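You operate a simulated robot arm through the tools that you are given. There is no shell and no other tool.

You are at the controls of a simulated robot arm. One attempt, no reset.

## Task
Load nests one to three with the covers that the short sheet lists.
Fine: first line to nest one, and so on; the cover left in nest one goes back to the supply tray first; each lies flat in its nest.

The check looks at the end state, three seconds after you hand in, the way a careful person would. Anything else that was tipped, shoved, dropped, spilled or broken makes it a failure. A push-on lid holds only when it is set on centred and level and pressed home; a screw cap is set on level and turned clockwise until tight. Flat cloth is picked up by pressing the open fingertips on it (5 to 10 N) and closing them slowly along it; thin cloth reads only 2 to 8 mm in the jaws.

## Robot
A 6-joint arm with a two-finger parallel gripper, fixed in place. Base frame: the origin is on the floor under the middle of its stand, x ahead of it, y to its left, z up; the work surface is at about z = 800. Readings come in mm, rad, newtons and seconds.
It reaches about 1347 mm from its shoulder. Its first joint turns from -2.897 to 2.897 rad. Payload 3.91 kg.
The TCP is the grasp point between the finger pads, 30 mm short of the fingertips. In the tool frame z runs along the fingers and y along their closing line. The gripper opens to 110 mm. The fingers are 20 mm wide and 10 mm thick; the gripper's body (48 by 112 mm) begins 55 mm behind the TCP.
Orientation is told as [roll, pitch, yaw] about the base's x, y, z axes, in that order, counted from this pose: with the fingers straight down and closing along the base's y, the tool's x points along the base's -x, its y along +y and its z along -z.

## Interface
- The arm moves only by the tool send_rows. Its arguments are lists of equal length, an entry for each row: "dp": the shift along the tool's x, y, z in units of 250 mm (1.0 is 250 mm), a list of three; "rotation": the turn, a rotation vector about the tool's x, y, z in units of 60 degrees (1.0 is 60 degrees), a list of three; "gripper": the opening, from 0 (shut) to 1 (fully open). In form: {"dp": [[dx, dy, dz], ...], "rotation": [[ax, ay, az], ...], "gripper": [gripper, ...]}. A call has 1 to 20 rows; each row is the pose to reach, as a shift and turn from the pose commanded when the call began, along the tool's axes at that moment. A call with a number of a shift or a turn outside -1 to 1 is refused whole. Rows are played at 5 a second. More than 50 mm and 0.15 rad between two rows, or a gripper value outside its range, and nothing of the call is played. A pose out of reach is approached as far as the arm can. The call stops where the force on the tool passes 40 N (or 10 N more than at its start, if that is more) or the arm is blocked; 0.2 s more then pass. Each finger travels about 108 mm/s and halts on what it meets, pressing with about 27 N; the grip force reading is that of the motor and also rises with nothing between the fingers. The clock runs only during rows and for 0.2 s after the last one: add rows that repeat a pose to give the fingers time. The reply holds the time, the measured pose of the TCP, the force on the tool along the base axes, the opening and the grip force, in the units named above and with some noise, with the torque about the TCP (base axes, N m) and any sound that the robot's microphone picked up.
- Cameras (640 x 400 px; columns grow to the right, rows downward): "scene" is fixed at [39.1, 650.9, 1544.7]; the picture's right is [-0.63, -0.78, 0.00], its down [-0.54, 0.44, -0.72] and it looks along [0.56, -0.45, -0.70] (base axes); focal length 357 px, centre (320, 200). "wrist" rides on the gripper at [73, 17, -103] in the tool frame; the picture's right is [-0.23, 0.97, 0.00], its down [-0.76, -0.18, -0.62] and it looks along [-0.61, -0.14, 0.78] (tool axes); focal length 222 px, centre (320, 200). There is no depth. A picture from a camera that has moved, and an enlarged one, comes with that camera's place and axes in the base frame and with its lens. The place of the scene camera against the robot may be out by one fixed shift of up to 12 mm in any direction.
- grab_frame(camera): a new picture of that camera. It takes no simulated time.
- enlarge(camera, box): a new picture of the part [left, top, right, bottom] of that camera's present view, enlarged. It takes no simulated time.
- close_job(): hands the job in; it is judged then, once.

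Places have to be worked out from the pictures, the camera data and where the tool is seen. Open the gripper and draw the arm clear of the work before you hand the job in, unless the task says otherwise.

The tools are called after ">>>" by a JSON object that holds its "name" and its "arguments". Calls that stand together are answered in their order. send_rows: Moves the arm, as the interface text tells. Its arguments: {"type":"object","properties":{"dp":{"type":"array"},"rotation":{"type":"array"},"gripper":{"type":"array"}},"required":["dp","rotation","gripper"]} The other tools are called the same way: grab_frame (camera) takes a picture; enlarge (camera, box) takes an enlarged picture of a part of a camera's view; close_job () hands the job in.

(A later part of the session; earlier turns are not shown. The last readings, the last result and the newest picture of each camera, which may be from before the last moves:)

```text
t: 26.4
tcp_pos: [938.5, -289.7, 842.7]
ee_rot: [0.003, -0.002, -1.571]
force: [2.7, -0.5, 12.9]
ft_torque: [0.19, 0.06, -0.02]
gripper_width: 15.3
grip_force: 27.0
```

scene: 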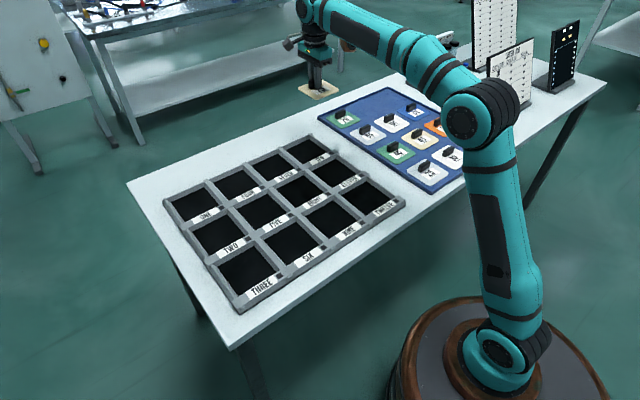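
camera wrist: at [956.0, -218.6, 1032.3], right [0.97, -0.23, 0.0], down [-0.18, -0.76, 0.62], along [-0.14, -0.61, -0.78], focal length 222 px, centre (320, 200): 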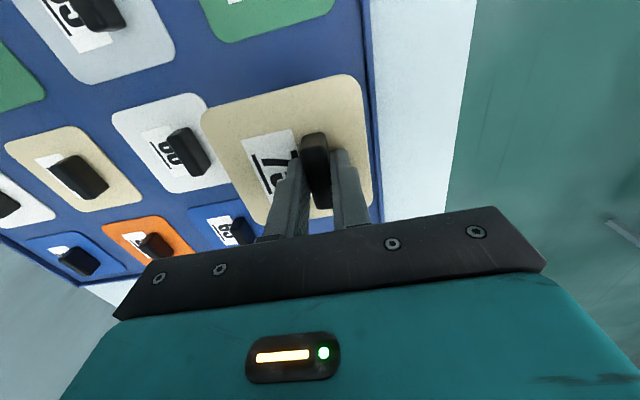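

Contact shows at 13 N upward, so the cover is seated on the tray floor. I'll open the fingers and then rise straight up.

>>> {"name": "send_rows", "arguments": {"dp": [[0, 0, -0.003], [0, 0, -0.003], [0, 0, -0.003], [0, 0, -0.003]], "rotation": [[0, 0, 0], [0, 0, 0], [0, 0, 0], [0, 0, 0]], "gripper": [0.2, 0.3, 0.38, 0.38]}}

>>> {"name": "send_rows", "arguments": {"dp": [[0, 0, -0.04], [0, 0, -0.1], [0, 0, -0.2], [0, 0, -0.35], [0, 0, -0.5]], "rotation": [[0, 0, 0], [0, 0, 0], [0, 0, 0], [0, 0, 0], [0, 0, 0]], "gripper": [0.38, 0.38, 0.38, 0.38, 0.38]}}

>>> {"name": "grab_frame", "arguments": {"camera": "wrist"}}

>>> {"name": "enlarge", "arguments": {"camera": "scene", "box": [310, 60, 500, 180]}}

```text
t: 27.4
tcp_pos: [939.7, -289.2, 842.5]
ee_rot: [0.002, 0.001, -1.57]
force: [0.0, -0.5, -0.2]
ft_torque: [0.0, 0.02, 0.0]
gripper_width: 41.8
grip_force: 0.1
```

```text
t: 28.6
tcp_pos: [941.1, -290.7, 964.7]
ee_rot: [0.0, 0.001, -1.57]
force: [1.2, 0.2, -0.3]
ft_torque: [0.02, 0.01, -0.02]
gripper_width: 41.6
grip_force: 0.1
```

```text
taken
camera wrist: at [957.4, -218.7, 1069.5], right [0.97, -0.23, 0.0], down [-0.18, -0.76, 0.62], along [-0.14, -0.61, -0.78], focal length 222 px, centre (320, 200)
```

wrist: 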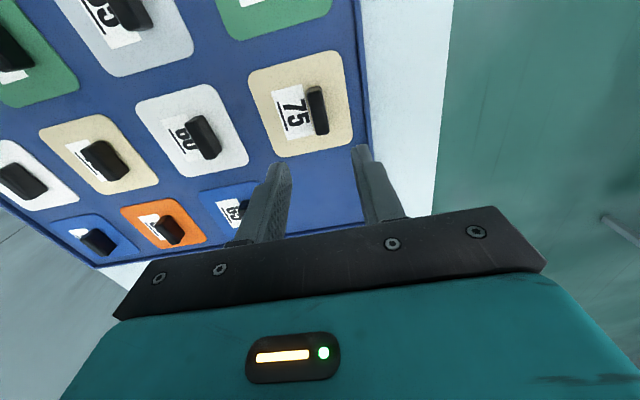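

```text
3.33 times, centred on (405, 120) of scene
camera zoom: at [39.1, 650.9, 1544.7], right [-0.63, -0.78, 0.0], down [-0.54, 0.44, -0.72], along [0.56, -0.45, -0.7], focal length 1191 px, centre (37, 467)
```

zoom: 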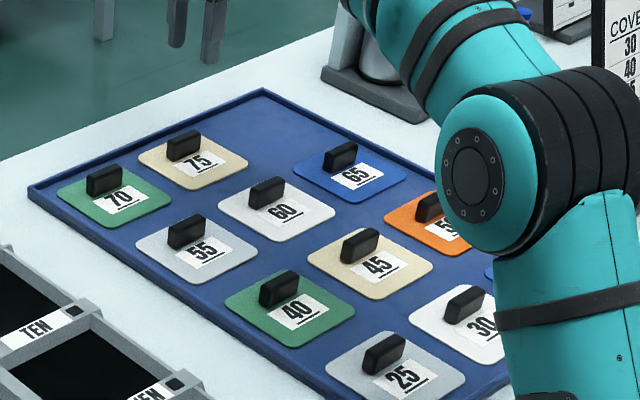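

Cover 75 lies flat in its slot. Next is cover 30 near (538,−288) at the handle. I'll move towards −x at safe height and look from above.

>>> {"name": "send_rows", "arguments": {"dp": [[0, -0.165, -0.01], [0, -0.33, -0.02], [0, -0.5, -0.02], [0, -0.665, -0.02], [0, -0.83, -0.02], [0, -0.99, -0.02]], "rotation": [[0, 0, 0], [0, 0, 0], [0, 0, 0], [0, 0, 0], [0, 0, 0], [0, 0, 0]], "gripper": [0.4, 0.4, 0.4, 0.4, 0.4, 0.4]}}

>>> {"name": "send_rows", "arguments": {"dp": [[0, -0.15, 0], [0, -0.31, 0], [0, -0.46, 0.01], [0, -0.61, 0.04], [0, -0.61, 0.14]], "rotation": [[0, 0, 0], [0, 0, 0], [0, 0, 0], [0, 0, 0], [0, 0, 0]], "gripper": [0.4, 0.4, 0.4, 0.4, 0.4]}}

>>> {"name": "grab_frame", "arguments": {"camera": "wrist"}}

>>> {"name": "enlarge", "arguments": {"camera": "wrist", "box": [220, 20, 400, 180]}}

```text
t: 30.0
tcp_pos: [694.4, -290.1, 967.3]
ee_rot: [0.003, -0.002, -1.572]
force: [0.7, -0.7, -1.0]
ft_torque: [0.02, 0.05, 0.03]
gripper_width: 44.2
grip_force: 0.0
```

```text
t: 31.2
tcp_pos: [538.3, -292.9, 935.7]
ee_rot: [0.003, 0.0, -1.57]
force: [-0.2, 0.3, 0.1]
ft_torque: [-0.01, -0.01, -0.03]
gripper_width: 43.8
grip_force: 0.1
```

```text
taken
camera wrist: at [555.1, -219.0, 1039.9], right [0.97, -0.23, 0.0], down [-0.18, -0.76, 0.62], along [-0.14, -0.61, -0.78], focal length 222 px, centre (320, 200)
```

wrist: 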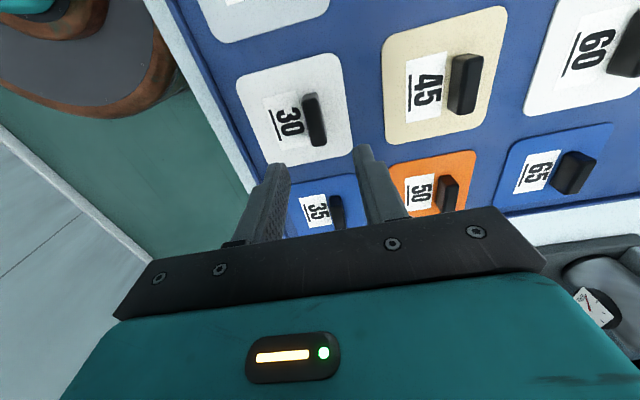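

```text
2.50 times, centred on (310, 100) of wrist
camera zoom: at [555.1, -219.0, 1039.9], right [0.97, -0.23, 0.0], down [-0.18, -0.76, 0.62], along [-0.14, -0.61, -0.78], focal length 555 px, centre (345, 450)
```

zoom: 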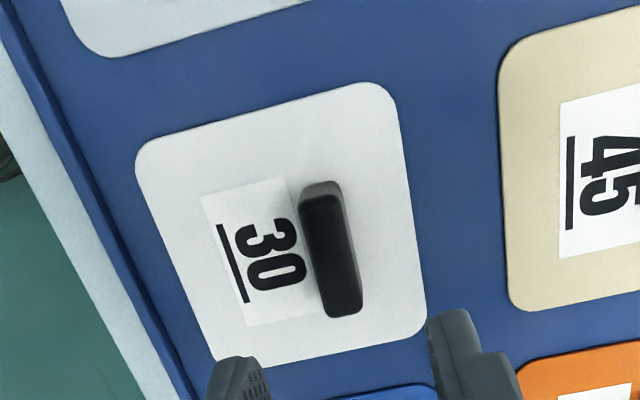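

Cover 30 is directly below: plate centre about (516.5,−289.5), handle at about x 535. I'll descend to TCP z ≈ 843 with the jaws at 44 mm straddling the handle.

>>> {"name": "send_rows", "arguments": {"dp": [[0.015, -0.013, 0.08], [0.015, -0.013, 0.16], [0.015, -0.013, 0.24], [0.015, -0.013, 0.3], [0.015, -0.013, 0.34], [0.015, -0.013, 0.37]], "rotation": [[0, 0, 0], [0, 0, 0], [0, 0, 0], [0, 0, 0], [0, 0, 0], [0, 0, 0]], "gripper": [0.4, 0.4, 0.4, 0.4, 0.4, 0.4]}}

>>> {"name": "enlarge", "arguments": {"camera": "wrist", "box": [200, 90, 420, 250]}}

```text
t: 32.6
tcp_pos: [537.2, -288.2, 843.9]
ee_rot: [0.002, 0.001, -1.571]
force: [-0.1, -0.3, -0.3]
ft_torque: [0.0, 0.03, 0.0]
gripper_width: 44.2
grip_force: 0.0
```

```text
2.50 times, centred on (310, 170) of wrist
camera zoom: at [554.0, -214.7, 948.5], right [0.97, -0.23, 0.0], down [-0.18, -0.76, 0.62], along [-0.14, -0.61, -0.78], focal length 555 px, centre (345, 275)
```

zoom: 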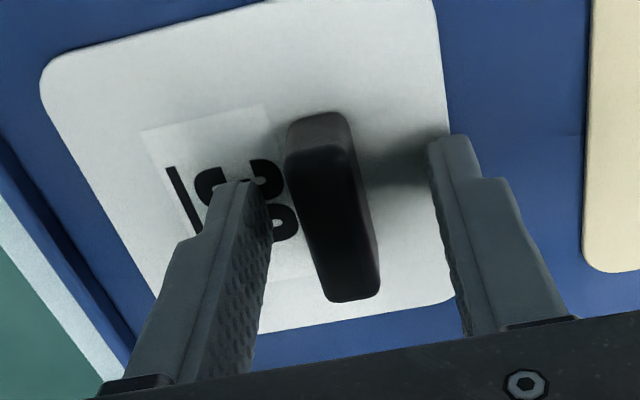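

The handle sits about 2 mm to the −x side of the jaw centre. I'll shift by 2 mm and close on it.

>>> {"name": "send_rows", "arguments": {"dp": [[0, -0.008, 0], [0, -0.008, 0], [0, -0.008, 0], [0, -0.008, 0], [0, -0.008, 0], [0, -0.008, 0]], "rotation": [[0, 0, 0], [0, 0, 0], [0, 0, 0], [0, 0, 0], [0, 0, 0], [0, 0, 0]], "gripper": [0.4, 0.3, 0.2, 0.1, 0.0, 0.0]}}

>>> {"name": "enlarge", "arguments": {"camera": "wrist", "box": [200, 90, 420, 250]}}

```text
t: 34.0
tcp_pos: [536.0, -286.8, 843.9]
ee_rot: [0.003, 0.0, -1.57]
force: [0.7, -0.5, 1.9]
ft_torque: [-0.07, 0.03, -0.04]
gripper_width: 15.5
grip_force: 27.1
```

```text
2.50 times, centred on (310, 170) of wrist
camera zoom: at [552.4, -214.3, 949.1], right [0.97, -0.23, 0.0], down [-0.18, -0.76, 0.62], along [-0.14, -0.61, -0.78], focal length 555 px, centre (345, 275)
```

zoom: 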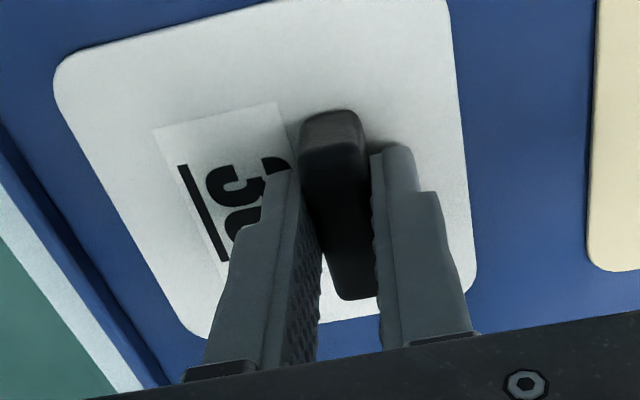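

The grip on cover 30 is firm, 15.5 mm wide at 27 N. I'll lift it straight up, then carry it to nest one. From the earlier rack view the nest centres are about one (847,471.5), two (699,471.5) and three (550,470.5).

>>> {"name": "send_rows", "arguments": {"dp": [[0, 0, -0.02], [0, 0, -0.05], [0, 0, -0.12], [0, 0, -0.25], [0, 0, -0.4], [0, 0, -0.56], [0, 0, -0.7]], "rotation": [[0, 0, 0], [0, 0, 0], [0, 0, 0], [0, 0, 0], [0, 0, 0], [0, 0, 0], [0, 0, 0]], "gripper": [0, 0, 0, 0, 0, 0, 0]}}

>>> {"name": "enlarge", "arguments": {"camera": "wrist", "box": [160, 40, 420, 240]}}

>>> {"name": "grab_frame", "arguments": {"camera": "scene"}}

```text
t: 35.6
tcp_pos: [533.7, -285.0, 1020.6]
ee_rot: [0.002, 0.002, -1.57]
force: [0.0, 0.1, -1.4]
ft_torque: [0.01, -0.02, 0.05]
gripper_width: 15.3
grip_force: 27.0
```

```text
2.00 times, centred on (290, 140) of wrist
camera zoom: at [549.0, -211.6, 1125.0], right [0.97, -0.23, 0.0], down [-0.18, -0.76, 0.62], along [-0.14, -0.61, -0.78], focal length 444 px, centre (380, 320)
```

zoom: 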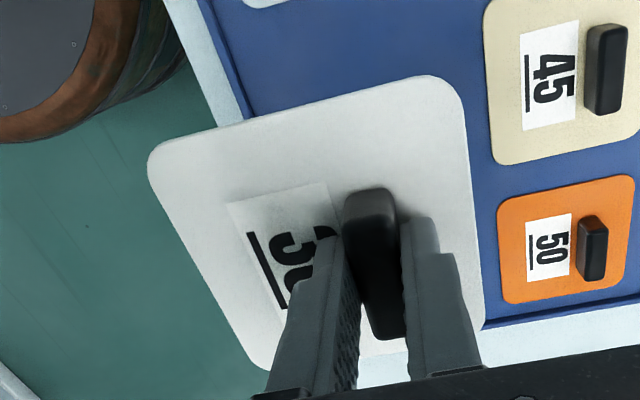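

```text
taken
```

scene: 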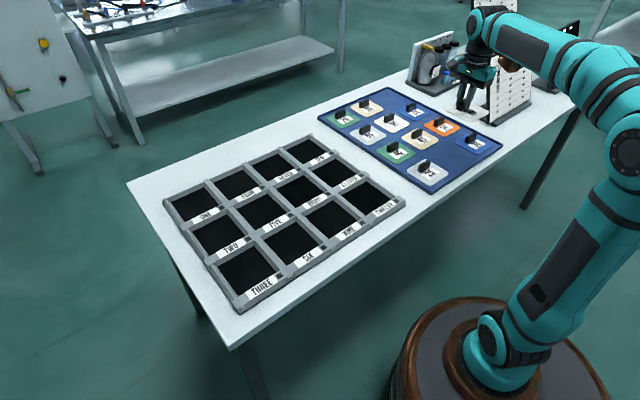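

Cover 30 came up level. I'll carry it in three hops at z ≈ 1020 to above nest one.

>>> {"name": "send_rows", "arguments": {"dp": [[0.14, 0.063, 0], [0.28, 0.126, 0], [0.42, 0.189, 0], [0.56, 0.251, 0], [0.7, 0.314, 0], [0.84, 0.377, 0], [0.98, 0.44, 0]], "rotation": [[0, 0, 0], [0, 0, 0], [0, 0, 0], [0, 0, 0], [0, 0, 0], [0, 0, 0], [0, 0, 0]], "gripper": [0, 0, 0, 0, 0, 0, 0]}}

>>> {"name": "send_rows", "arguments": {"dp": [[0.14, 0.063, 0], [0.28, 0.126, 0], [0.42, 0.189, 0], [0.56, 0.251, 0], [0.7, 0.314, 0], [0.84, 0.377, 0], [0.98, 0.44, 0]], "rotation": [[0, 0, 0], [0, 0, 0], [0, 0, 0], [0, 0, 0], [0, 0, 0], [0, 0, 0], [0, 0, 0]], "gripper": [0, 0, 0, 0, 0, 0, 0]}}

>>> {"name": "send_rows", "arguments": {"dp": [[0.14, 0.063, 0], [0.28, 0.126, 0], [0.42, 0.189, 0], [0.56, 0.251, 0], [0.7, 0.314, 0], [0.84, 0.377, 0], [0.98, 0.44, 0]], "rotation": [[0, 0, 0], [0, 0, 0], [0, 0, 0], [0, 0, 0], [0, 0, 0], [0, 0, 0], [0, 0, 0]], "gripper": [0, 0, 0, 0, 0, 0, 0]}}

>>> {"name": "grab_frame", "arguments": {"camera": "wrist"}}

```text
t: 37.2
tcp_pos: [643.5, -43.4, 1020.4]
ee_rot: [0.002, -0.001, -1.572]
force: [-0.2, -0.2, -0.8]
ft_torque: [0.02, -0.03, -0.04]
gripper_width: 15.6
grip_force: 27.0
```

```text
t: 38.8
tcp_pos: [752.6, 203.8, 1017.8]
ee_rot: [0.002, -0.002, -1.57]
force: [0.3, -0.1, 0.4]
ft_torque: [0.04, -0.06, 0.03]
gripper_width: 15.2
grip_force: 27.2
```

```text
t: 40.4
tcp_pos: [864.0, 448.5, 1019.8]
ee_rot: [0.001, -0.001, -1.569]
force: [-0.8, -1.5, 0.1]
ft_torque: [0.03, -0.05, -0.01]
gripper_width: 15.2
grip_force: 26.9
```

```text
taken
camera wrist: at [880.1, 520.8, 1124.1], right [0.97, -0.23, 0.0], down [-0.18, -0.76, 0.62], along [-0.14, -0.61, -0.78], focal length 222 px, centre (320, 200)
```

wrist: 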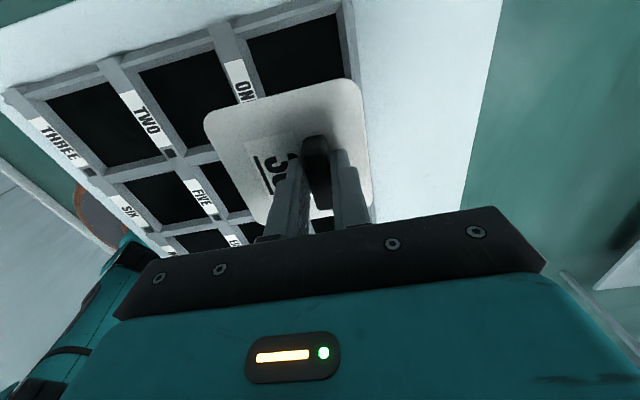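

Everything is on track. I'll move to the nest-one centre, TCP about (865, 475.7), and lower to z ≈ 882, keeping the cover just above the rack walls to check alignment.

>>> {"name": "send_rows", "arguments": {"dp": [[0.106, 0.003, 0.1], [0.106, 0.003, 0.25], [0.106, 0.003, 0.4], [0.106, 0.003, 0.5], [0.106, 0.003, 0.55]], "rotation": [[0, 0, 0], [0, 0, 0], [0, 0, 0], [0, 0, 0], [0, 0, 0]], "gripper": [0, 0, 0, 0, 0]}}

>>> {"name": "enlarge", "arguments": {"camera": "wrist", "box": [140, 20, 420, 240]}}

>>> {"name": "enlarge", "arguments": {"camera": "scene", "box": [150, 140, 260, 230]}}

```text
t: 41.6
tcp_pos: [866.0, 476.5, 880.4]
ee_rot: [0.001, -0.001, -1.569]
force: [0.5, 0.0, -0.7]
ft_torque: [-0.01, -0.03, 0.0]
gripper_width: 15.2
grip_force: 27.0
```

```text
1.82 times, centred on (280, 130) of wrist
camera zoom: at [882.2, 549.0, 984.6], right [0.97, -0.23, 0.0], down [-0.18, -0.76, 0.62], along [-0.14, -0.61, -0.78], focal length 404 px, centre (393, 327)
```

zoom: 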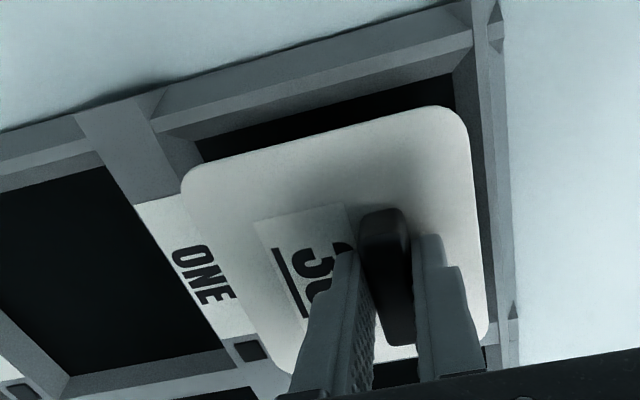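

```text
4.44 times, centred on (205, 185) of scene
camera zoom: at [39.1, 650.9, 1544.7], right [-0.63, -0.78, 0.0], down [-0.54, 0.44, -0.72], along [0.56, -0.45, -0.7], focal length 1588 px, centre (831, 267)
```

zoom: 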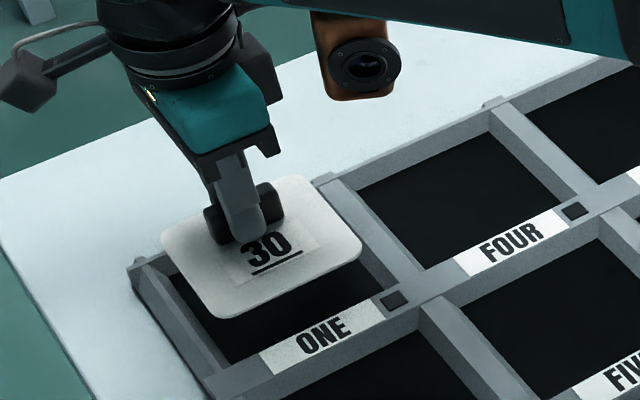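

The held cover looks about 3 mm too far to +x of the nest floor centre, with y within 1 mm. I'll shift −3.5 mm in x and −1 mm in y and lower to z ≈ 862 for another look.

>>> {"name": "send_rows", "arguments": {"dp": [[-0.004, -0.014, 0], [-0.004, -0.014, 0.02], [-0.004, -0.014, 0.05], [-0.004, -0.014, 0.075]], "rotation": [[0, 0, 0], [0, 0, 0], [0, 0, 0], [0, 0, 0]], "gripper": [0, 0, 0, 0]}}

>>> {"name": "enlarge", "arguments": {"camera": "wrist", "box": [140, 20, 420, 240]}}

>>> {"name": "enlarge", "arguments": {"camera": "scene", "box": [160, 160, 240, 225]}}

```text
t: 42.6
tcp_pos: [860.5, 474.8, 861.7]
ee_rot: [0.003, 0.0, -1.57]
force: [0.8, 1.0, -0.6]
ft_torque: [-0.02, 0.02, -0.01]
gripper_width: 15.2
grip_force: 26.8
```

```text
1.82 times, centred on (280, 130) of wrist
camera zoom: at [877.7, 547.5, 966.9], right [0.97, -0.23, 0.0], down [-0.18, -0.76, 0.62], along [-0.14, -0.61, -0.78], focal length 404 px, centre (393, 327)
```

zoom: 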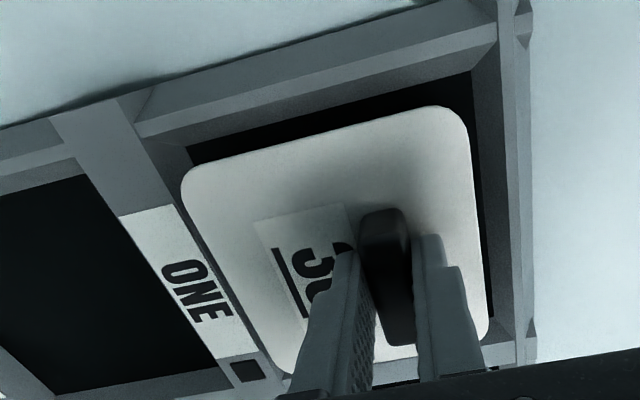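

```text
6.15 times, centred on (200, 192) of scene
camera zoom: at [39.1, 650.9, 1544.7], right [-0.63, -0.78, 0.0], down [-0.54, 0.44, -0.72], along [0.56, -0.45, -0.7], focal length 2199 px, centre (1058, 246)
```

zoom: 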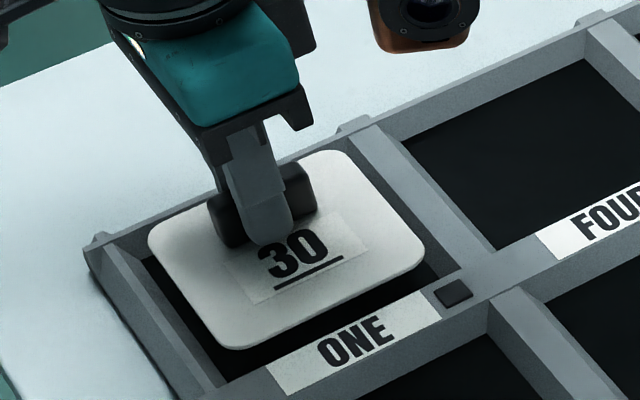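

The cover is now centred over the nest floor within about 1 mm in x, with a 3 mm gap at the far edge. I'll lower to z ≈ 847 slowly.

>>> {"name": "send_rows", "arguments": {"dp": [[0, 0, 0.012], [0, 0, 0.024], [0, 0, 0.036], [0, 0, 0.048], [0, 0, 0.056]], "rotation": [[0, 0, 0], [0, 0, 0], [0, 0, 0], [0, 0, 0], [0, 0, 0]], "gripper": [0, 0, 0, 0, 0]}}

>>> {"name": "enlarge", "arguments": {"camera": "wrist", "box": [140, 20, 420, 240]}}

```text
t: 43.8
tcp_pos: [863.3, 473.8, 849.6]
ee_rot: [0.003, 0.002, -1.57]
force: [0.7, -0.1, -1.1]
ft_torque: [0.02, -0.03, -0.03]
gripper_width: 15.3
grip_force: 27.1
```

```text
1.82 times, centred on (280, 130) of wrist
camera zoom: at [879.0, 546.8, 953.6], right [0.97, -0.23, 0.0], down [-0.18, -0.76, 0.62], along [-0.14, -0.61, -0.78], focal length 404 px, centre (393, 327)
```

zoom: 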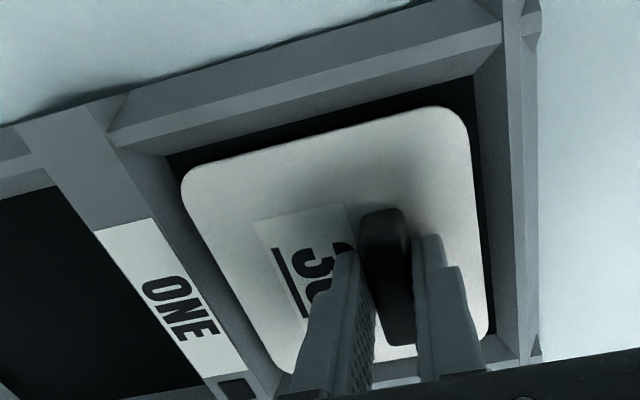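

There is clearance on all sides. I'll nudge +1 mm in y and lower the last few millimetres in 1 mm rows, watching the force.

>>> {"name": "send_rows", "arguments": {"dp": [[0.005, -0.002, 0.004], [0.005, -0.002, 0.008], [0.005, -0.002, 0.012], [0.005, -0.002, 0.016], [0.005, -0.002, 0.02]], "rotation": [[0, 0, 0], [0, 0, 0], [0, 0, 0], [0, 0, 0], [0, 0, 0]], "gripper": [0, 0, 0, 0, 0]}}

```text
t: 45.0
tcp_pos: [861.4, 475.0, 845.4]
ee_rot: [0.005, 0.002, -1.571]
force: [2.7, 1.9, 8.5]
ft_torque: [-0.26, 0.04, -0.04]
gripper_width: 15.2
grip_force: 27.1
```

Contact is at 8.5 N, but the torque suggests it is more on the −y side. I'll look before pressing or releasing.

>>> {"name": "enlarge", "arguments": {"camera": "wrist", "box": [140, 20, 420, 240]}}

>>> {"name": "enlarge", "arguments": {"camera": "scene", "box": [160, 165, 240, 225]}}

```text
1.82 times, centred on (280, 130) of wrist
camera zoom: at [878.2, 548.0, 949.0], right [0.97, -0.23, 0.0], down [-0.18, -0.76, 0.62], along [-0.14, -0.61, -0.78], focal length 404 px, centre (393, 327)
```

zoom: 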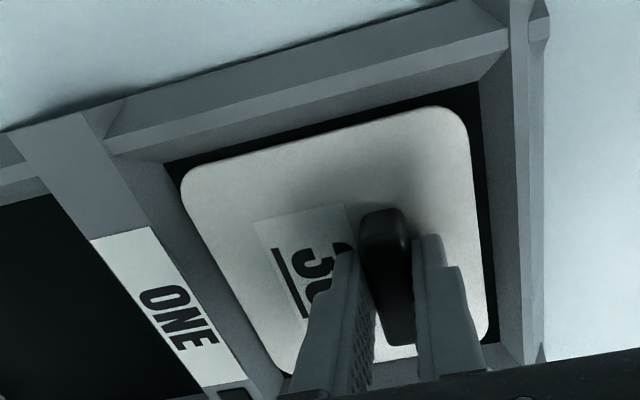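

```text
6.67 times, centred on (200, 195) of scene
camera zoom: at [39.1, 650.9, 1544.7], right [-0.63, -0.78, 0.0], down [-0.54, 0.44, -0.72], along [0.56, -0.45, -0.7], focal length 2382 px, centre (1120, 233)
```

zoom: 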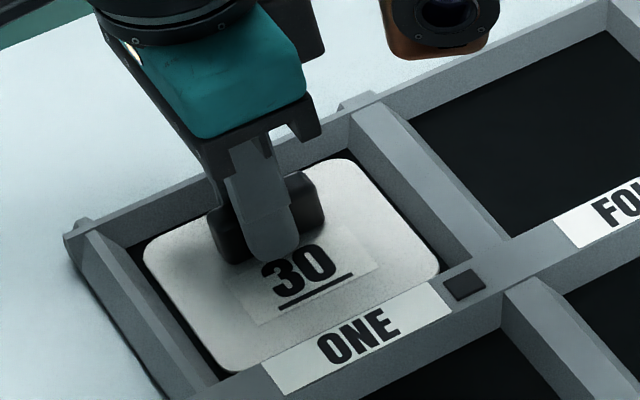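

Dark gaps show all round and the cover is down inside the nest. I'll open the fingers and rise, then inspect.

>>> {"name": "send_rows", "arguments": {"dp": [[0, 0, 0], [0, 0, 0], [0, 0, 0], [0, 0, 0]], "rotation": [[0, 0, 0], [0, 0, 0], [0, 0, 0], [0, 0, 0]], "gripper": [0.2, 0.27, 0.33, 0.33]}}

>>> {"name": "send_rows", "arguments": {"dp": [[0, 0, -0.04], [0, 0, -0.1], [0, 0, -0.2], [0, 0, -0.34], [0, 0, -0.48]], "rotation": [[0, 0, 0], [0, 0, 0], [0, 0, 0], [0, 0, 0], [0, 0, 0]], "gripper": [0.33, 0.33, 0.33, 0.33, 0.33]}}

>>> {"name": "grab_frame", "arguments": {"camera": "wrist"}}

>>> {"name": "enlarge", "arguments": {"camera": "wrist", "box": [210, 0, 400, 160]}}

>>> {"name": "enlarge", "arguments": {"camera": "scene", "box": [150, 165, 260, 235]}}

```text
t: 46.0
tcp_pos: [861.9, 475.6, 844.2]
ee_rot: [0.002, -0.001, -1.57]
force: [-0.2, -0.4, -0.1]
ft_torque: [0.04, 0.02, 0.03]
gripper_width: 36.1
grip_force: 0.0
```

```text
t: 47.2
tcp_pos: [860.9, 477.4, 964.0]
ee_rot: [0.004, -0.001, -1.57]
force: [0.7, 0.0, 0.4]
ft_torque: [-0.02, 0.0, 0.0]
gripper_width: 36.2
grip_force: 0.0
```

```text
taken
camera wrist: at [877.4, 549.2, 1067.4], right [0.97, -0.23, 0.0], down [-0.18, -0.76, 0.62], along [-0.14, -0.61, -0.78], focal length 222 px, centre (320, 200)
```

wrist: 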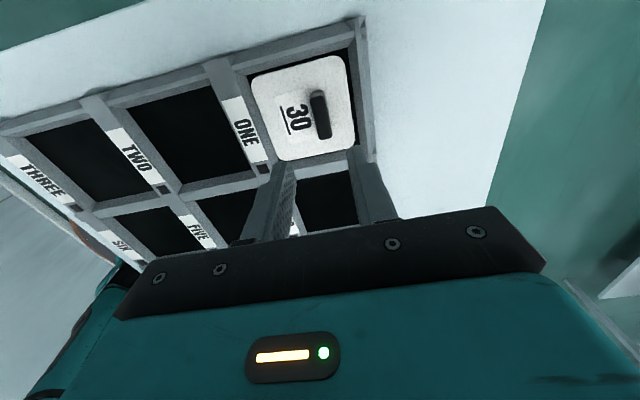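

```text
2.50 times, centred on (305, 80) of wrist
camera zoom: at [877.4, 549.2, 1067.4], right [0.97, -0.23, 0.0], down [-0.18, -0.76, 0.62], along [-0.14, -0.61, -0.78], focal length 555 px, centre (358, 500)
```

zoom: 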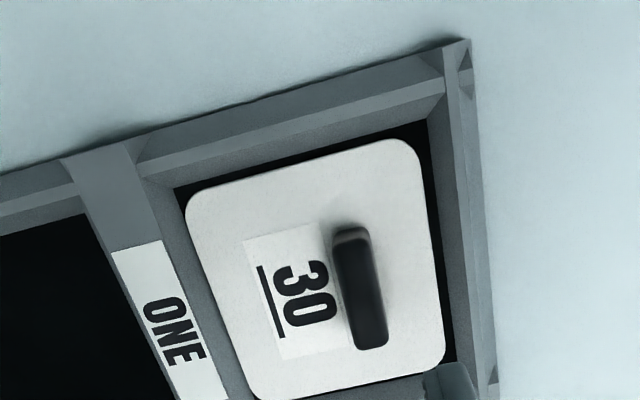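

```text
5.71 times, centred on (205, 200) of scene
camera zoom: at [39.1, 650.9, 1544.7], right [-0.63, -0.78, 0.0], down [-0.54, 0.44, -0.72], along [0.56, -0.45, -0.7], focal length 2042 px, centre (977, 200)
```

zoom: 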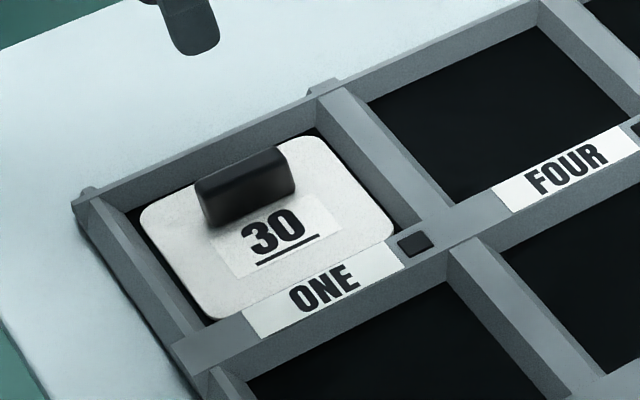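

Cover 30 sits inside nest one with gaps all round. I'll raise a little more and enlarge to verify that it lies flat, including its −y edge.

>>> {"name": "send_rows", "arguments": {"dp": [[0.05, 0, -0.1], [0.1, 0, -0.22], [0.14, 0, -0.3]], "rotation": [[0, 0, 0], [0, 0, 0], [0, 0, 0]], "gripper": [0.4, 0.4, 0.4]}}

>>> {"name": "enlarge", "arguments": {"camera": "wrist", "box": [230, 10, 380, 150]}}

```text
t: 48.0
tcp_pos: [862.4, 512.7, 1040.2]
ee_rot: [0.001, 0.0, -1.572]
force: [-0.7, -1.2, 0.6]
ft_torque: [0.02, 0.03, 0.0]
gripper_width: 44.1
grip_force: 0.1
```

```text
2.86 times, centred on (305, 80) of wrist
camera zoom: at [878.3, 585.2, 1144.8], right [0.97, -0.23, 0.0], down [-0.18, -0.76, 0.62], along [-0.14, -0.61, -0.78], focal length 635 px, centre (363, 543)
```

zoom: 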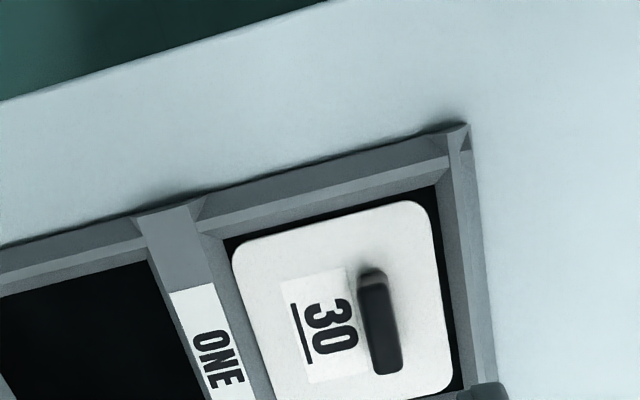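

>>> {"name": "enlarge", "arguments": {"camera": "wrist", "box": [250, 70, 370, 170]}}

```text
4.00 times, centred on (310, 120) of wrist
camera zoom: at [878.3, 585.2, 1144.8], right [0.97, -0.23, 0.0], down [-0.18, -0.76, 0.62], along [-0.14, -0.61, -0.78], focal length 888 px, centre (360, 520)
```

zoom: 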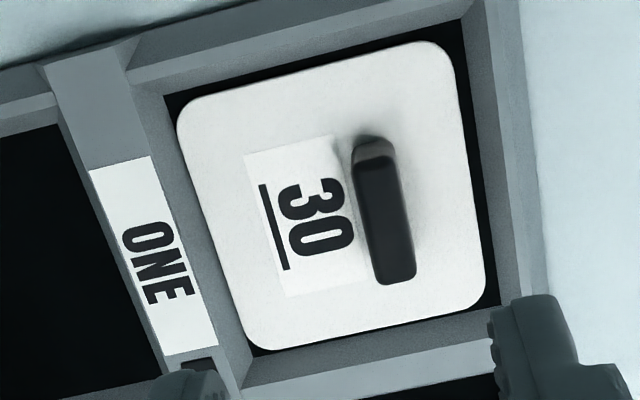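

Cover 30 is seated flat in nest one: all four edges are inside the walls and the corners are consistent with floor level. Next is cover 40, with its handle near (669,−164). I'll travel there at safe height.

>>> {"name": "send_rows", "arguments": {"dp": [[-0.15, -0.043, 0], [-0.3, -0.085, 0], [-0.45, -0.128, 0], [-0.6, -0.171, 0], [-0.75, -0.213, 0], [-0.9, -0.256, 0]], "rotation": [[0, 0, 0], [0, 0, 0], [0, 0, 0], [0, 0, 0], [0, 0, 0], [0, 0, 0]], "gripper": [0.4, 0.4, 0.4, 0.4, 0.4, 0.4]}}

>>> {"name": "send_rows", "arguments": {"dp": [[-0.15, -0.043, 0], [-0.3, -0.085, 0], [-0.45, -0.128, 0], [-0.6, -0.171, 0], [-0.75, -0.213, 0], [-0.9, -0.256, 0]], "rotation": [[0, 0, 0], [0, 0, 0], [0, 0, 0], [0, 0, 0], [0, 0, 0], [0, 0, 0]], "gripper": [0.4, 0.4, 0.4, 0.4, 0.4, 0.4]}}

>>> {"name": "send_rows", "arguments": {"dp": [[-0.15, -0.043, 0], [-0.3, -0.085, 0.02], [-0.45, -0.128, 0.06], [-0.6, -0.171, 0.12], [-0.75, -0.213, 0.19], [-0.9, -0.256, 0.26], [-0.9, -0.256, 0.4]], "rotation": [[0, 0, 0], [0, 0, 0], [0, 0, 0], [0, 0, 0], [0, 0, 0], [0, 0, 0], [0, 0, 0]], "gripper": [0.4, 0.4, 0.4, 0.4, 0.4, 0.4, 0.4]}}

>>> {"name": "grab_frame", "arguments": {"camera": "wrist"}}

>>> {"name": "enlarge", "arguments": {"camera": "wrist", "box": [220, 20, 400, 180]}}

```text
t: 49.4
tcp_pos: [798.4, 288.4, 1040.2]
ee_rot: [-0.001, -0.002, -1.568]
force: [-0.5, 0.9, -0.5]
ft_torque: [-0.06, 0.03, 0.0]
gripper_width: 44.1
grip_force: 0.1
```

```text
t: 50.8
tcp_pos: [731.9, 63.4, 1038.3]
ee_rot: [0.001, -0.002, -1.57]
force: [0.7, -0.3, 0.3]
ft_torque: [0.03, 0.04, 0.04]
gripper_width: 43.9
grip_force: 0.1
```

```text
t: 52.4
tcp_pos: [669.7, -165.7, 938.1]
ee_rot: [0.0, 0.0, -1.571]
force: [-0.4, -0.4, 0.3]
ft_torque: [-0.01, 0.01, -0.02]
gripper_width: 43.8
grip_force: 0.1
```

```text
taken
camera wrist: at [685.7, -92.3, 1043.6], right [0.97, -0.23, 0.0], down [-0.18, -0.76, 0.62], along [-0.14, -0.61, -0.78], focal length 222 px, centre (320, 200)
```

wrist: 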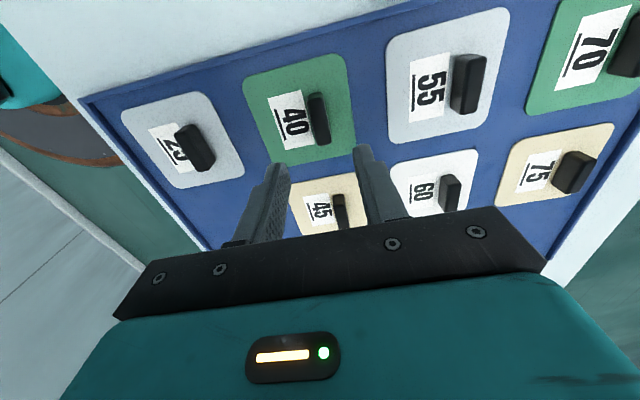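

```text
2.50 times, centred on (310, 100) of wrist
camera zoom: at [685.7, -92.3, 1043.6], right [0.97, -0.23, 0.0], down [-0.18, -0.76, 0.62], along [-0.14, -0.61, -0.78], focal length 555 px, centre (345, 450)
```

zoom: 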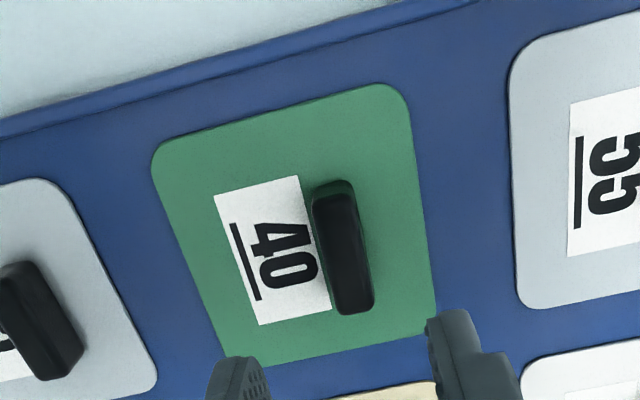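

Cover 40 is almost exactly under the jaws, and x and y are within 1 mm of the handle. I'll descend to TCP z ≈ 843.5.

>>> {"name": "send_rows", "arguments": {"dp": [[0.002, -0.002, 0.08], [0.002, -0.002, 0.16], [0.002, -0.002, 0.24], [0.002, -0.002, 0.3], [0.002, -0.002, 0.35], [0.002, -0.002, 0.378]], "rotation": [[0, 0, 0], [0, 0, 0], [0, 0, 0], [0, 0, 0], [0, 0, 0], [0, 0, 0]], "gripper": [0.4, 0.4, 0.4, 0.4, 0.4, 0.4]}}

>>> {"name": "enlarge", "arguments": {"camera": "wrist", "box": [200, 90, 420, 250]}}

```text
t: 53.8
tcp_pos: [668.9, -163.9, 843.7]
ee_rot: [0.002, 0.0, -1.571]
force: [-0.5, 0.8, 0.5]
ft_torque: [0.03, 0.01, 0.0]
gripper_width: 44.0
grip_force: 0.0
```

```text
2.50 times, centred on (310, 170) of wrist
camera zoom: at [685.6, -90.7, 948.9], right [0.97, -0.23, 0.0], down [-0.18, -0.76, 0.62], along [-0.14, -0.61, -0.78], focal length 555 px, centre (345, 275)
```

zoom: 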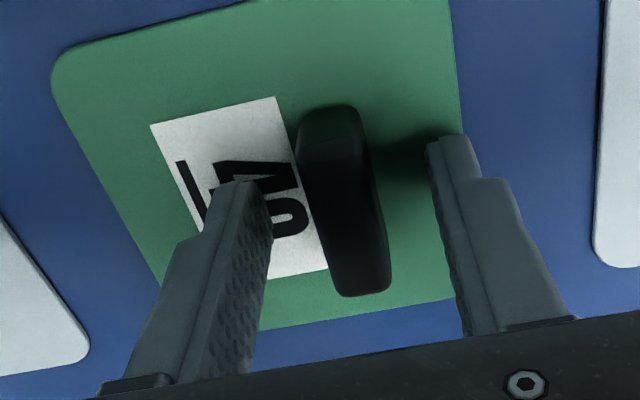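

The handle is centred between the fingers. I'll close on it, then lift straight up.

>>> {"name": "send_rows", "arguments": {"dp": [[0, 0, 0], [0, 0, 0], [0, 0, 0], [0, 0, 0], [0, 0, 0]], "rotation": [[0, 0, 0], [0, 0, 0], [0, 0, 0], [0, 0, 0], [0, 0, 0]], "gripper": [0.3, 0.2, 0.1, 0.0, 0.0]}}

>>> {"name": "send_rows", "arguments": {"dp": [[0, 0, -0.02], [0, 0, -0.05], [0, 0, -0.12], [0, 0, -0.25], [0, 0, -0.4], [0, 0, -0.56], [0, 0, -0.7]], "rotation": [[0, 0, 0], [0, 0, 0], [0, 0, 0], [0, 0, 0], [0, 0, 0], [0, 0, 0], [0, 0, 0]], "gripper": [0, 0, 0, 0, 0, 0, 0]}}

>>> {"name": "enlarge", "arguments": {"camera": "wrist", "box": [160, 40, 420, 240]}}

>>> {"name": "grab_frame", "arguments": {"camera": "scene"}}

```text
t: 55.0
tcp_pos: [669.9, -163.6, 844.6]
ee_rot: [0.003, 0.001, -1.571]
force: [-0.3, 0.1, 0.9]
ft_torque: [0.02, -0.01, -0.01]
gripper_width: 15.1
grip_force: 27.0
```

```text
t: 56.6
tcp_pos: [668.5, -162.4, 1018.7]
ee_rot: [0.002, 0.0, -1.571]
force: [-1.0, -0.3, -0.8]
ft_torque: [0.05, -0.01, -0.02]
gripper_width: 15.1
grip_force: 27.6
```

```text
2.00 times, centred on (290, 140) of wrist
camera zoom: at [684.8, -90.8, 1124.7], right [0.97, -0.23, 0.0], down [-0.18, -0.76, 0.62], along [-0.14, -0.61, -0.78], focal length 444 px, centre (380, 320)
```

zoom: 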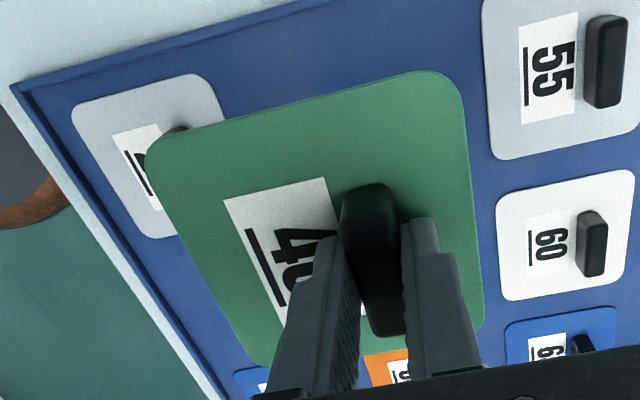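

```text
taken
```

scene: 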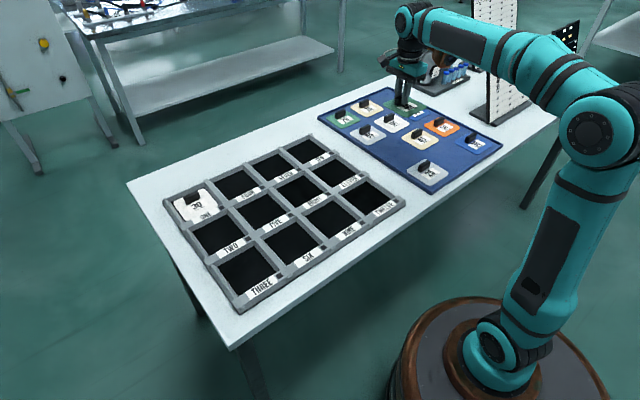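

Cover 40 is held level. I'll carry it in three hops to above nest two, TCP target about (713,474).

>>> {"name": "send_rows", "arguments": {"dp": [[0.16, 0.012, 0], [0.32, 0.024, 0], [0.48, 0.036, 0], [0.65, 0.048, 0], [0.82, 0.058, 0]], "rotation": [[0, 0, 0], [0, 0, 0], [0, 0, 0], [0, 0, 0], [0, 0, 0]], "gripper": [0, 0, 0, 0, 0]}}

>>> {"name": "send_rows", "arguments": {"dp": [[0.16, 0.012, 0], [0.32, 0.024, 0], [0.48, 0.036, 0], [0.65, 0.048, 0], [0.82, 0.058, 0]], "rotation": [[0, 0, 0], [0, 0, 0], [0, 0, 0], [0, 0, 0], [0, 0, 0]], "gripper": [0, 0, 0, 0, 0]}}

>>> {"name": "send_rows", "arguments": {"dp": [[0.16, 0.012, 0], [0.32, 0.024, 0], [0.48, 0.036, 0], [0.65, 0.048, 0], [0.82, 0.058, 0]], "rotation": [[0, 0, 0], [0, 0, 0], [0, 0, 0], [0, 0, 0], [0, 0, 0]], "gripper": [0, 0, 0, 0, 0]}}

>>> {"name": "send_rows", "arguments": {"dp": [[0.09, 0.004, 0.1], [0.09, 0.004, 0.25], [0.09, 0.004, 0.4], [0.09, 0.004, 0.5], [0.09, 0.004, 0.6]], "rotation": [[0, 0, 0], [0, 0, 0], [0, 0, 0], [0, 0, 0], [0, 0, 0]], "gripper": [0, 0, 0, 0, 0]}}

>>> {"name": "enlarge", "arguments": {"camera": "wrist", "box": [140, 20, 420, 240]}}

>>> {"name": "enlarge", "arguments": {"camera": "scene", "box": [160, 165, 290, 265]}}

```text
t: 57.8
tcp_pos: [686.2, 40.7, 1019.1]
ee_rot: [0.002, -0.001, -1.569]
force: [-0.3, -0.7, -0.2]
ft_torque: [-0.01, -0.01, 0.06]
gripper_width: 15.2
grip_force: 27.1
```

```text
t: 59.0
tcp_pos: [701.5, 244.4, 1021.0]
ee_rot: [0.001, 0.001, -1.571]
force: [0.4, -0.8, -0.4]
ft_torque: [0.02, 0.02, -0.01]
gripper_width: 15.5
grip_force: 27.6
```

```text
t: 60.2
tcp_pos: [713.6, 450.9, 1022.5]
ee_rot: [0.002, 0.001, -1.572]
force: [-0.8, -1.0, -0.6]
ft_torque: [0.02, -0.04, 0.02]
gripper_width: 15.2
grip_force: 27.0
```

```text
t: 61.4
tcp_pos: [711.8, 471.5, 868.5]
ee_rot: [0.001, 0.001, -1.57]
force: [0.3, -0.9, -0.1]
ft_torque: [-0.01, -0.06, 0.0]
gripper_width: 15.1
grip_force: 27.1
```

```text
1.82 times, centred on (280, 130) of wrist
camera zoom: at [729.0, 544.3, 973.7], right [0.97, -0.23, 0.0], down [-0.18, -0.76, 0.62], along [-0.14, -0.61, -0.78], focal length 404 px, centre (393, 327)
```

zoom: 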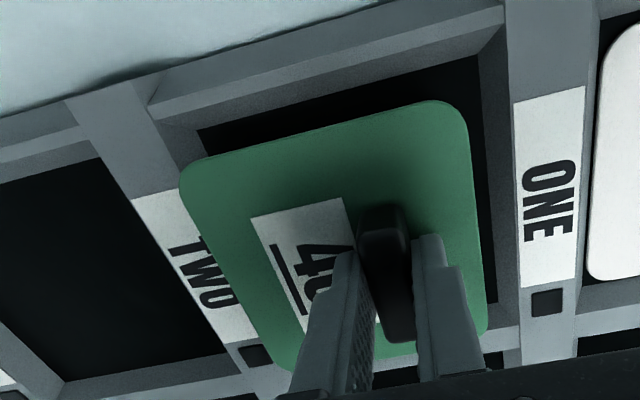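

```text
4.00 times, centred on (225, 215) of scene
camera zoom: at [39.1, 650.9, 1544.7], right [-0.63, -0.78, 0.0], down [-0.54, 0.44, -0.72], along [0.56, -0.45, -0.7], focal length 1429 px, centre (700, 140)
```

zoom: 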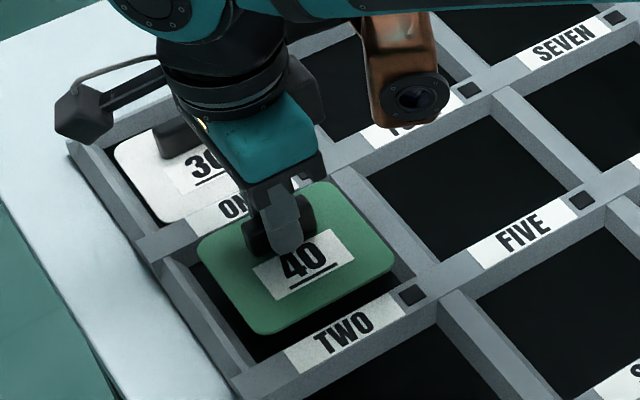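

Relative to nest two's floor, the cover needs about +3.5 mm in x and +2.5 mm in y. I'll shift and lower to z ≈ 859, then check again.

>>> {"name": "send_rows", "arguments": {"dp": [[0.01, 0.014, 0], [0.01, 0.014, 0], [0.01, 0.014, 0.02], [0.01, 0.014, 0.038]], "rotation": [[0, 0, 0], [0, 0, 0], [0, 0, 0], [0, 0, 0]], "gripper": [0, 0, 0, 0]}}

>>> {"name": "enlarge", "arguments": {"camera": "wrist", "box": [140, 20, 420, 240]}}

```text
t: 62.4
tcp_pos: [716.9, 475.2, 859.9]
ee_rot: [0.001, 0.0, -1.571]
force: [-0.3, 0.2, 0.2]
ft_torque: [-0.03, 0.01, -0.04]
gripper_width: 15.1
grip_force: 27.0
```

```text
1.82 times, centred on (280, 130) of wrist
camera zoom: at [732.8, 547.9, 963.4], right [0.97, -0.23, 0.0], down [-0.18, -0.76, 0.62], along [-0.14, -0.61, -0.78], focal length 404 px, centre (393, 327)
```

zoom: 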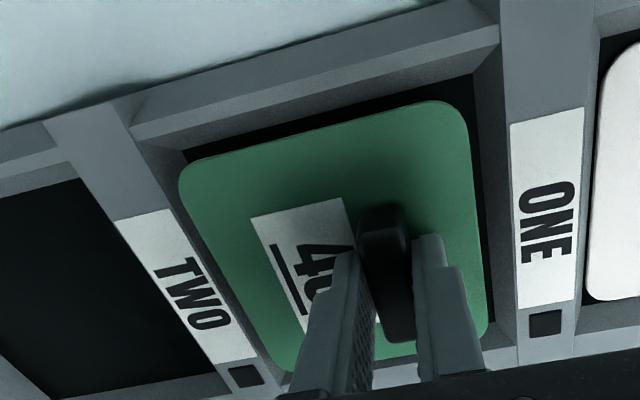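

It is centred within 1 mm now. I'll lower to about 848.

>>> {"name": "send_rows", "arguments": {"dp": [[-0.002, 0.001, 0.012], [-0.002, 0.001, 0.024], [-0.002, 0.001, 0.036], [-0.002, 0.001, 0.046]], "rotation": [[0, 0, 0], [0, 0, 0], [0, 0, 0], [0, 0, 0]], "gripper": [0, 0, 0, 0]}}

>>> {"name": "enlarge", "arguments": {"camera": "wrist", "box": [140, 20, 420, 240]}}

```text
t: 63.4
tcp_pos: [717.9, 474.8, 846.8]
ee_rot: [0.002, -0.003, -1.571]
force: [-1.2, -0.2, -0.5]
ft_torque: [0.0, -0.02, 0.01]
gripper_width: 15.4
grip_force: 27.0
```

```text
1.82 times, centred on (280, 130) of wrist
camera zoom: at [733.8, 548.3, 951.4], right [0.97, -0.23, 0.0], down [-0.18, -0.76, 0.62], along [-0.14, -0.61, -0.78], focal length 404 px, centre (393, 327)
```

zoom: 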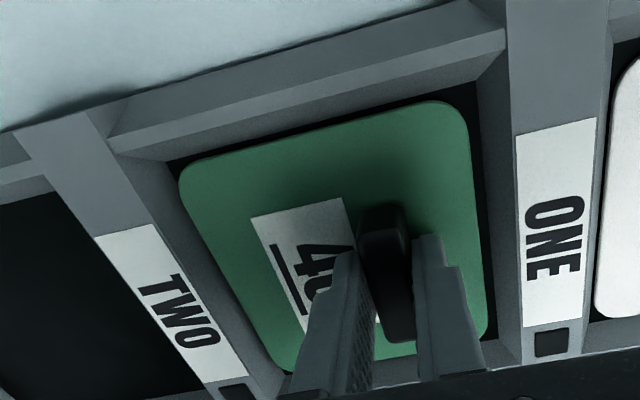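

The cover is inside the walls with gaps all round and no contact yet. I'll lower the last few millimetres in 1 mm rows.

>>> {"name": "send_rows", "arguments": {"dp": [[-0.002, 0, 0.004], [-0.002, 0, 0.008], [-0.002, 0, 0.012], [-0.002, 0, 0.015]], "rotation": [[0, 0, 0], [0, 0, 0], [0, 0, 0], [0, 0, 0]], "gripper": [0, 0, 0, 0]}}

```text
t: 64.4
tcp_pos: [717.7, 474.6, 845.2]
ee_rot: [0.002, 0.0, -1.57]
force: [2.8, -0.3, 6.2]
ft_torque: [-0.15, -0.01, 0.02]
gripper_width: 15.3
grip_force: 27.2
```

Contact is at 6 N at the same height as cover 30 in nest one, so it is on the floor. I'll open and rise.

>>> {"name": "send_rows", "arguments": {"dp": [[0, 0, 0.001], [0, 0, 0.001], [0, 0, 0.001], [0, 0, 0.001]], "rotation": [[0, 0, 0], [0, 0, 0], [0, 0, 0], [0, 0, 0]], "gripper": [0.2, 0.27, 0.33, 0.33]}}

>>> {"name": "send_rows", "arguments": {"dp": [[0, 0, -0.04], [0, 0, -0.1], [0, 0, -0.2], [0, 0, -0.34], [0.07, 0, -0.5], [0.14, 0, -0.66], [0.14, 0, -0.76]], "rotation": [[0, 0, 0], [0, 0, 0], [0, 0, 0], [0, 0, 0], [0, 0, 0], [0, 0, 0], [0, 0, 0]], "gripper": [0.33, 0.33, 0.33, 0.33, 0.33, 0.4, 0.4]}}

>>> {"name": "enlarge", "arguments": {"camera": "wrist", "box": [250, 70, 370, 170]}}

>>> {"name": "grab_frame", "arguments": {"camera": "wrist"}}

>>> {"name": "enlarge", "arguments": {"camera": "scene", "box": [160, 165, 290, 265]}}

```text
t: 65.4
tcp_pos: [718.5, 475.8, 843.6]
ee_rot: [0.003, 0.001, -1.571]
force: [0.6, 1.1, 0.3]
ft_torque: [-0.01, 0.01, -0.02]
gripper_width: 36.4
grip_force: 0.0
```

```text
t: 67.0
tcp_pos: [716.5, 512.1, 1033.1]
ee_rot: [0.003, -0.001, -1.571]
force: [-0.4, -1.0, -0.2]
ft_torque: [-0.03, 0.04, 0.0]
gripper_width: 44.2
grip_force: 0.0
```

```text
4.00 times, centred on (310, 120) of wrist
camera zoom: at [732.9, 584.0, 1137.5], right [0.97, -0.23, 0.0], down [-0.18, -0.76, 0.62], along [-0.14, -0.61, -0.78], focal length 888 px, centre (360, 520)
```

zoom: 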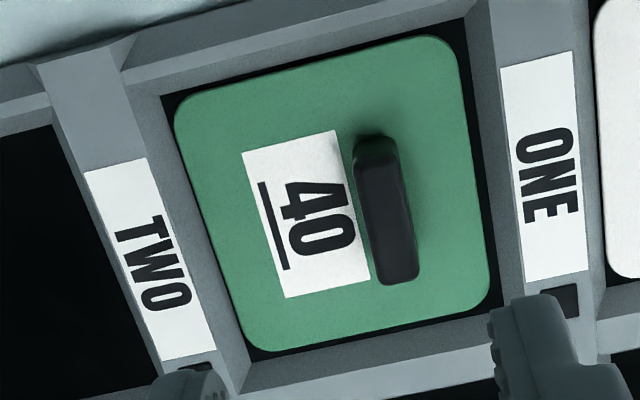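

```text
taken
camera wrist: at [732.9, 584.0, 1137.5], right [0.97, -0.23, 0.0], down [-0.18, -0.76, 0.62], along [-0.14, -0.61, -0.78], focal length 222 px, centre (320, 200)
```

wrist: 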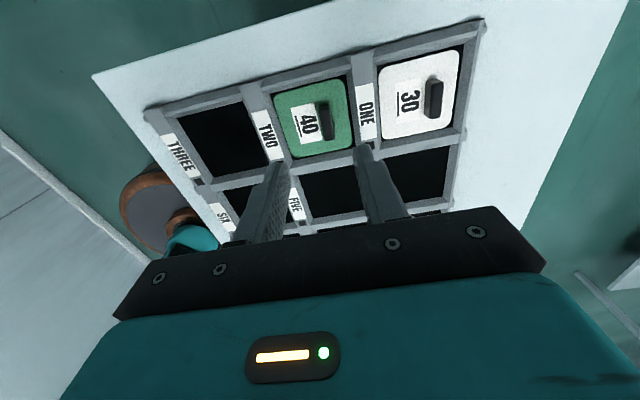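

```text
4.00 times, centred on (225, 215) of scene
camera zoom: at [39.1, 650.9, 1544.7], right [-0.63, -0.78, 0.0], down [-0.54, 0.44, -0.72], along [0.56, -0.45, -0.7], focal length 1429 px, centre (700, 140)
```

zoom: 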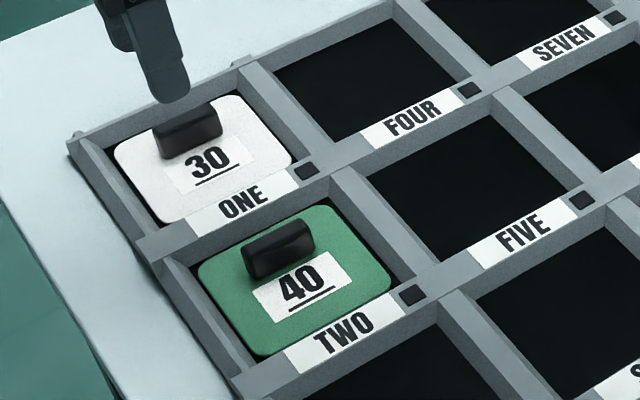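

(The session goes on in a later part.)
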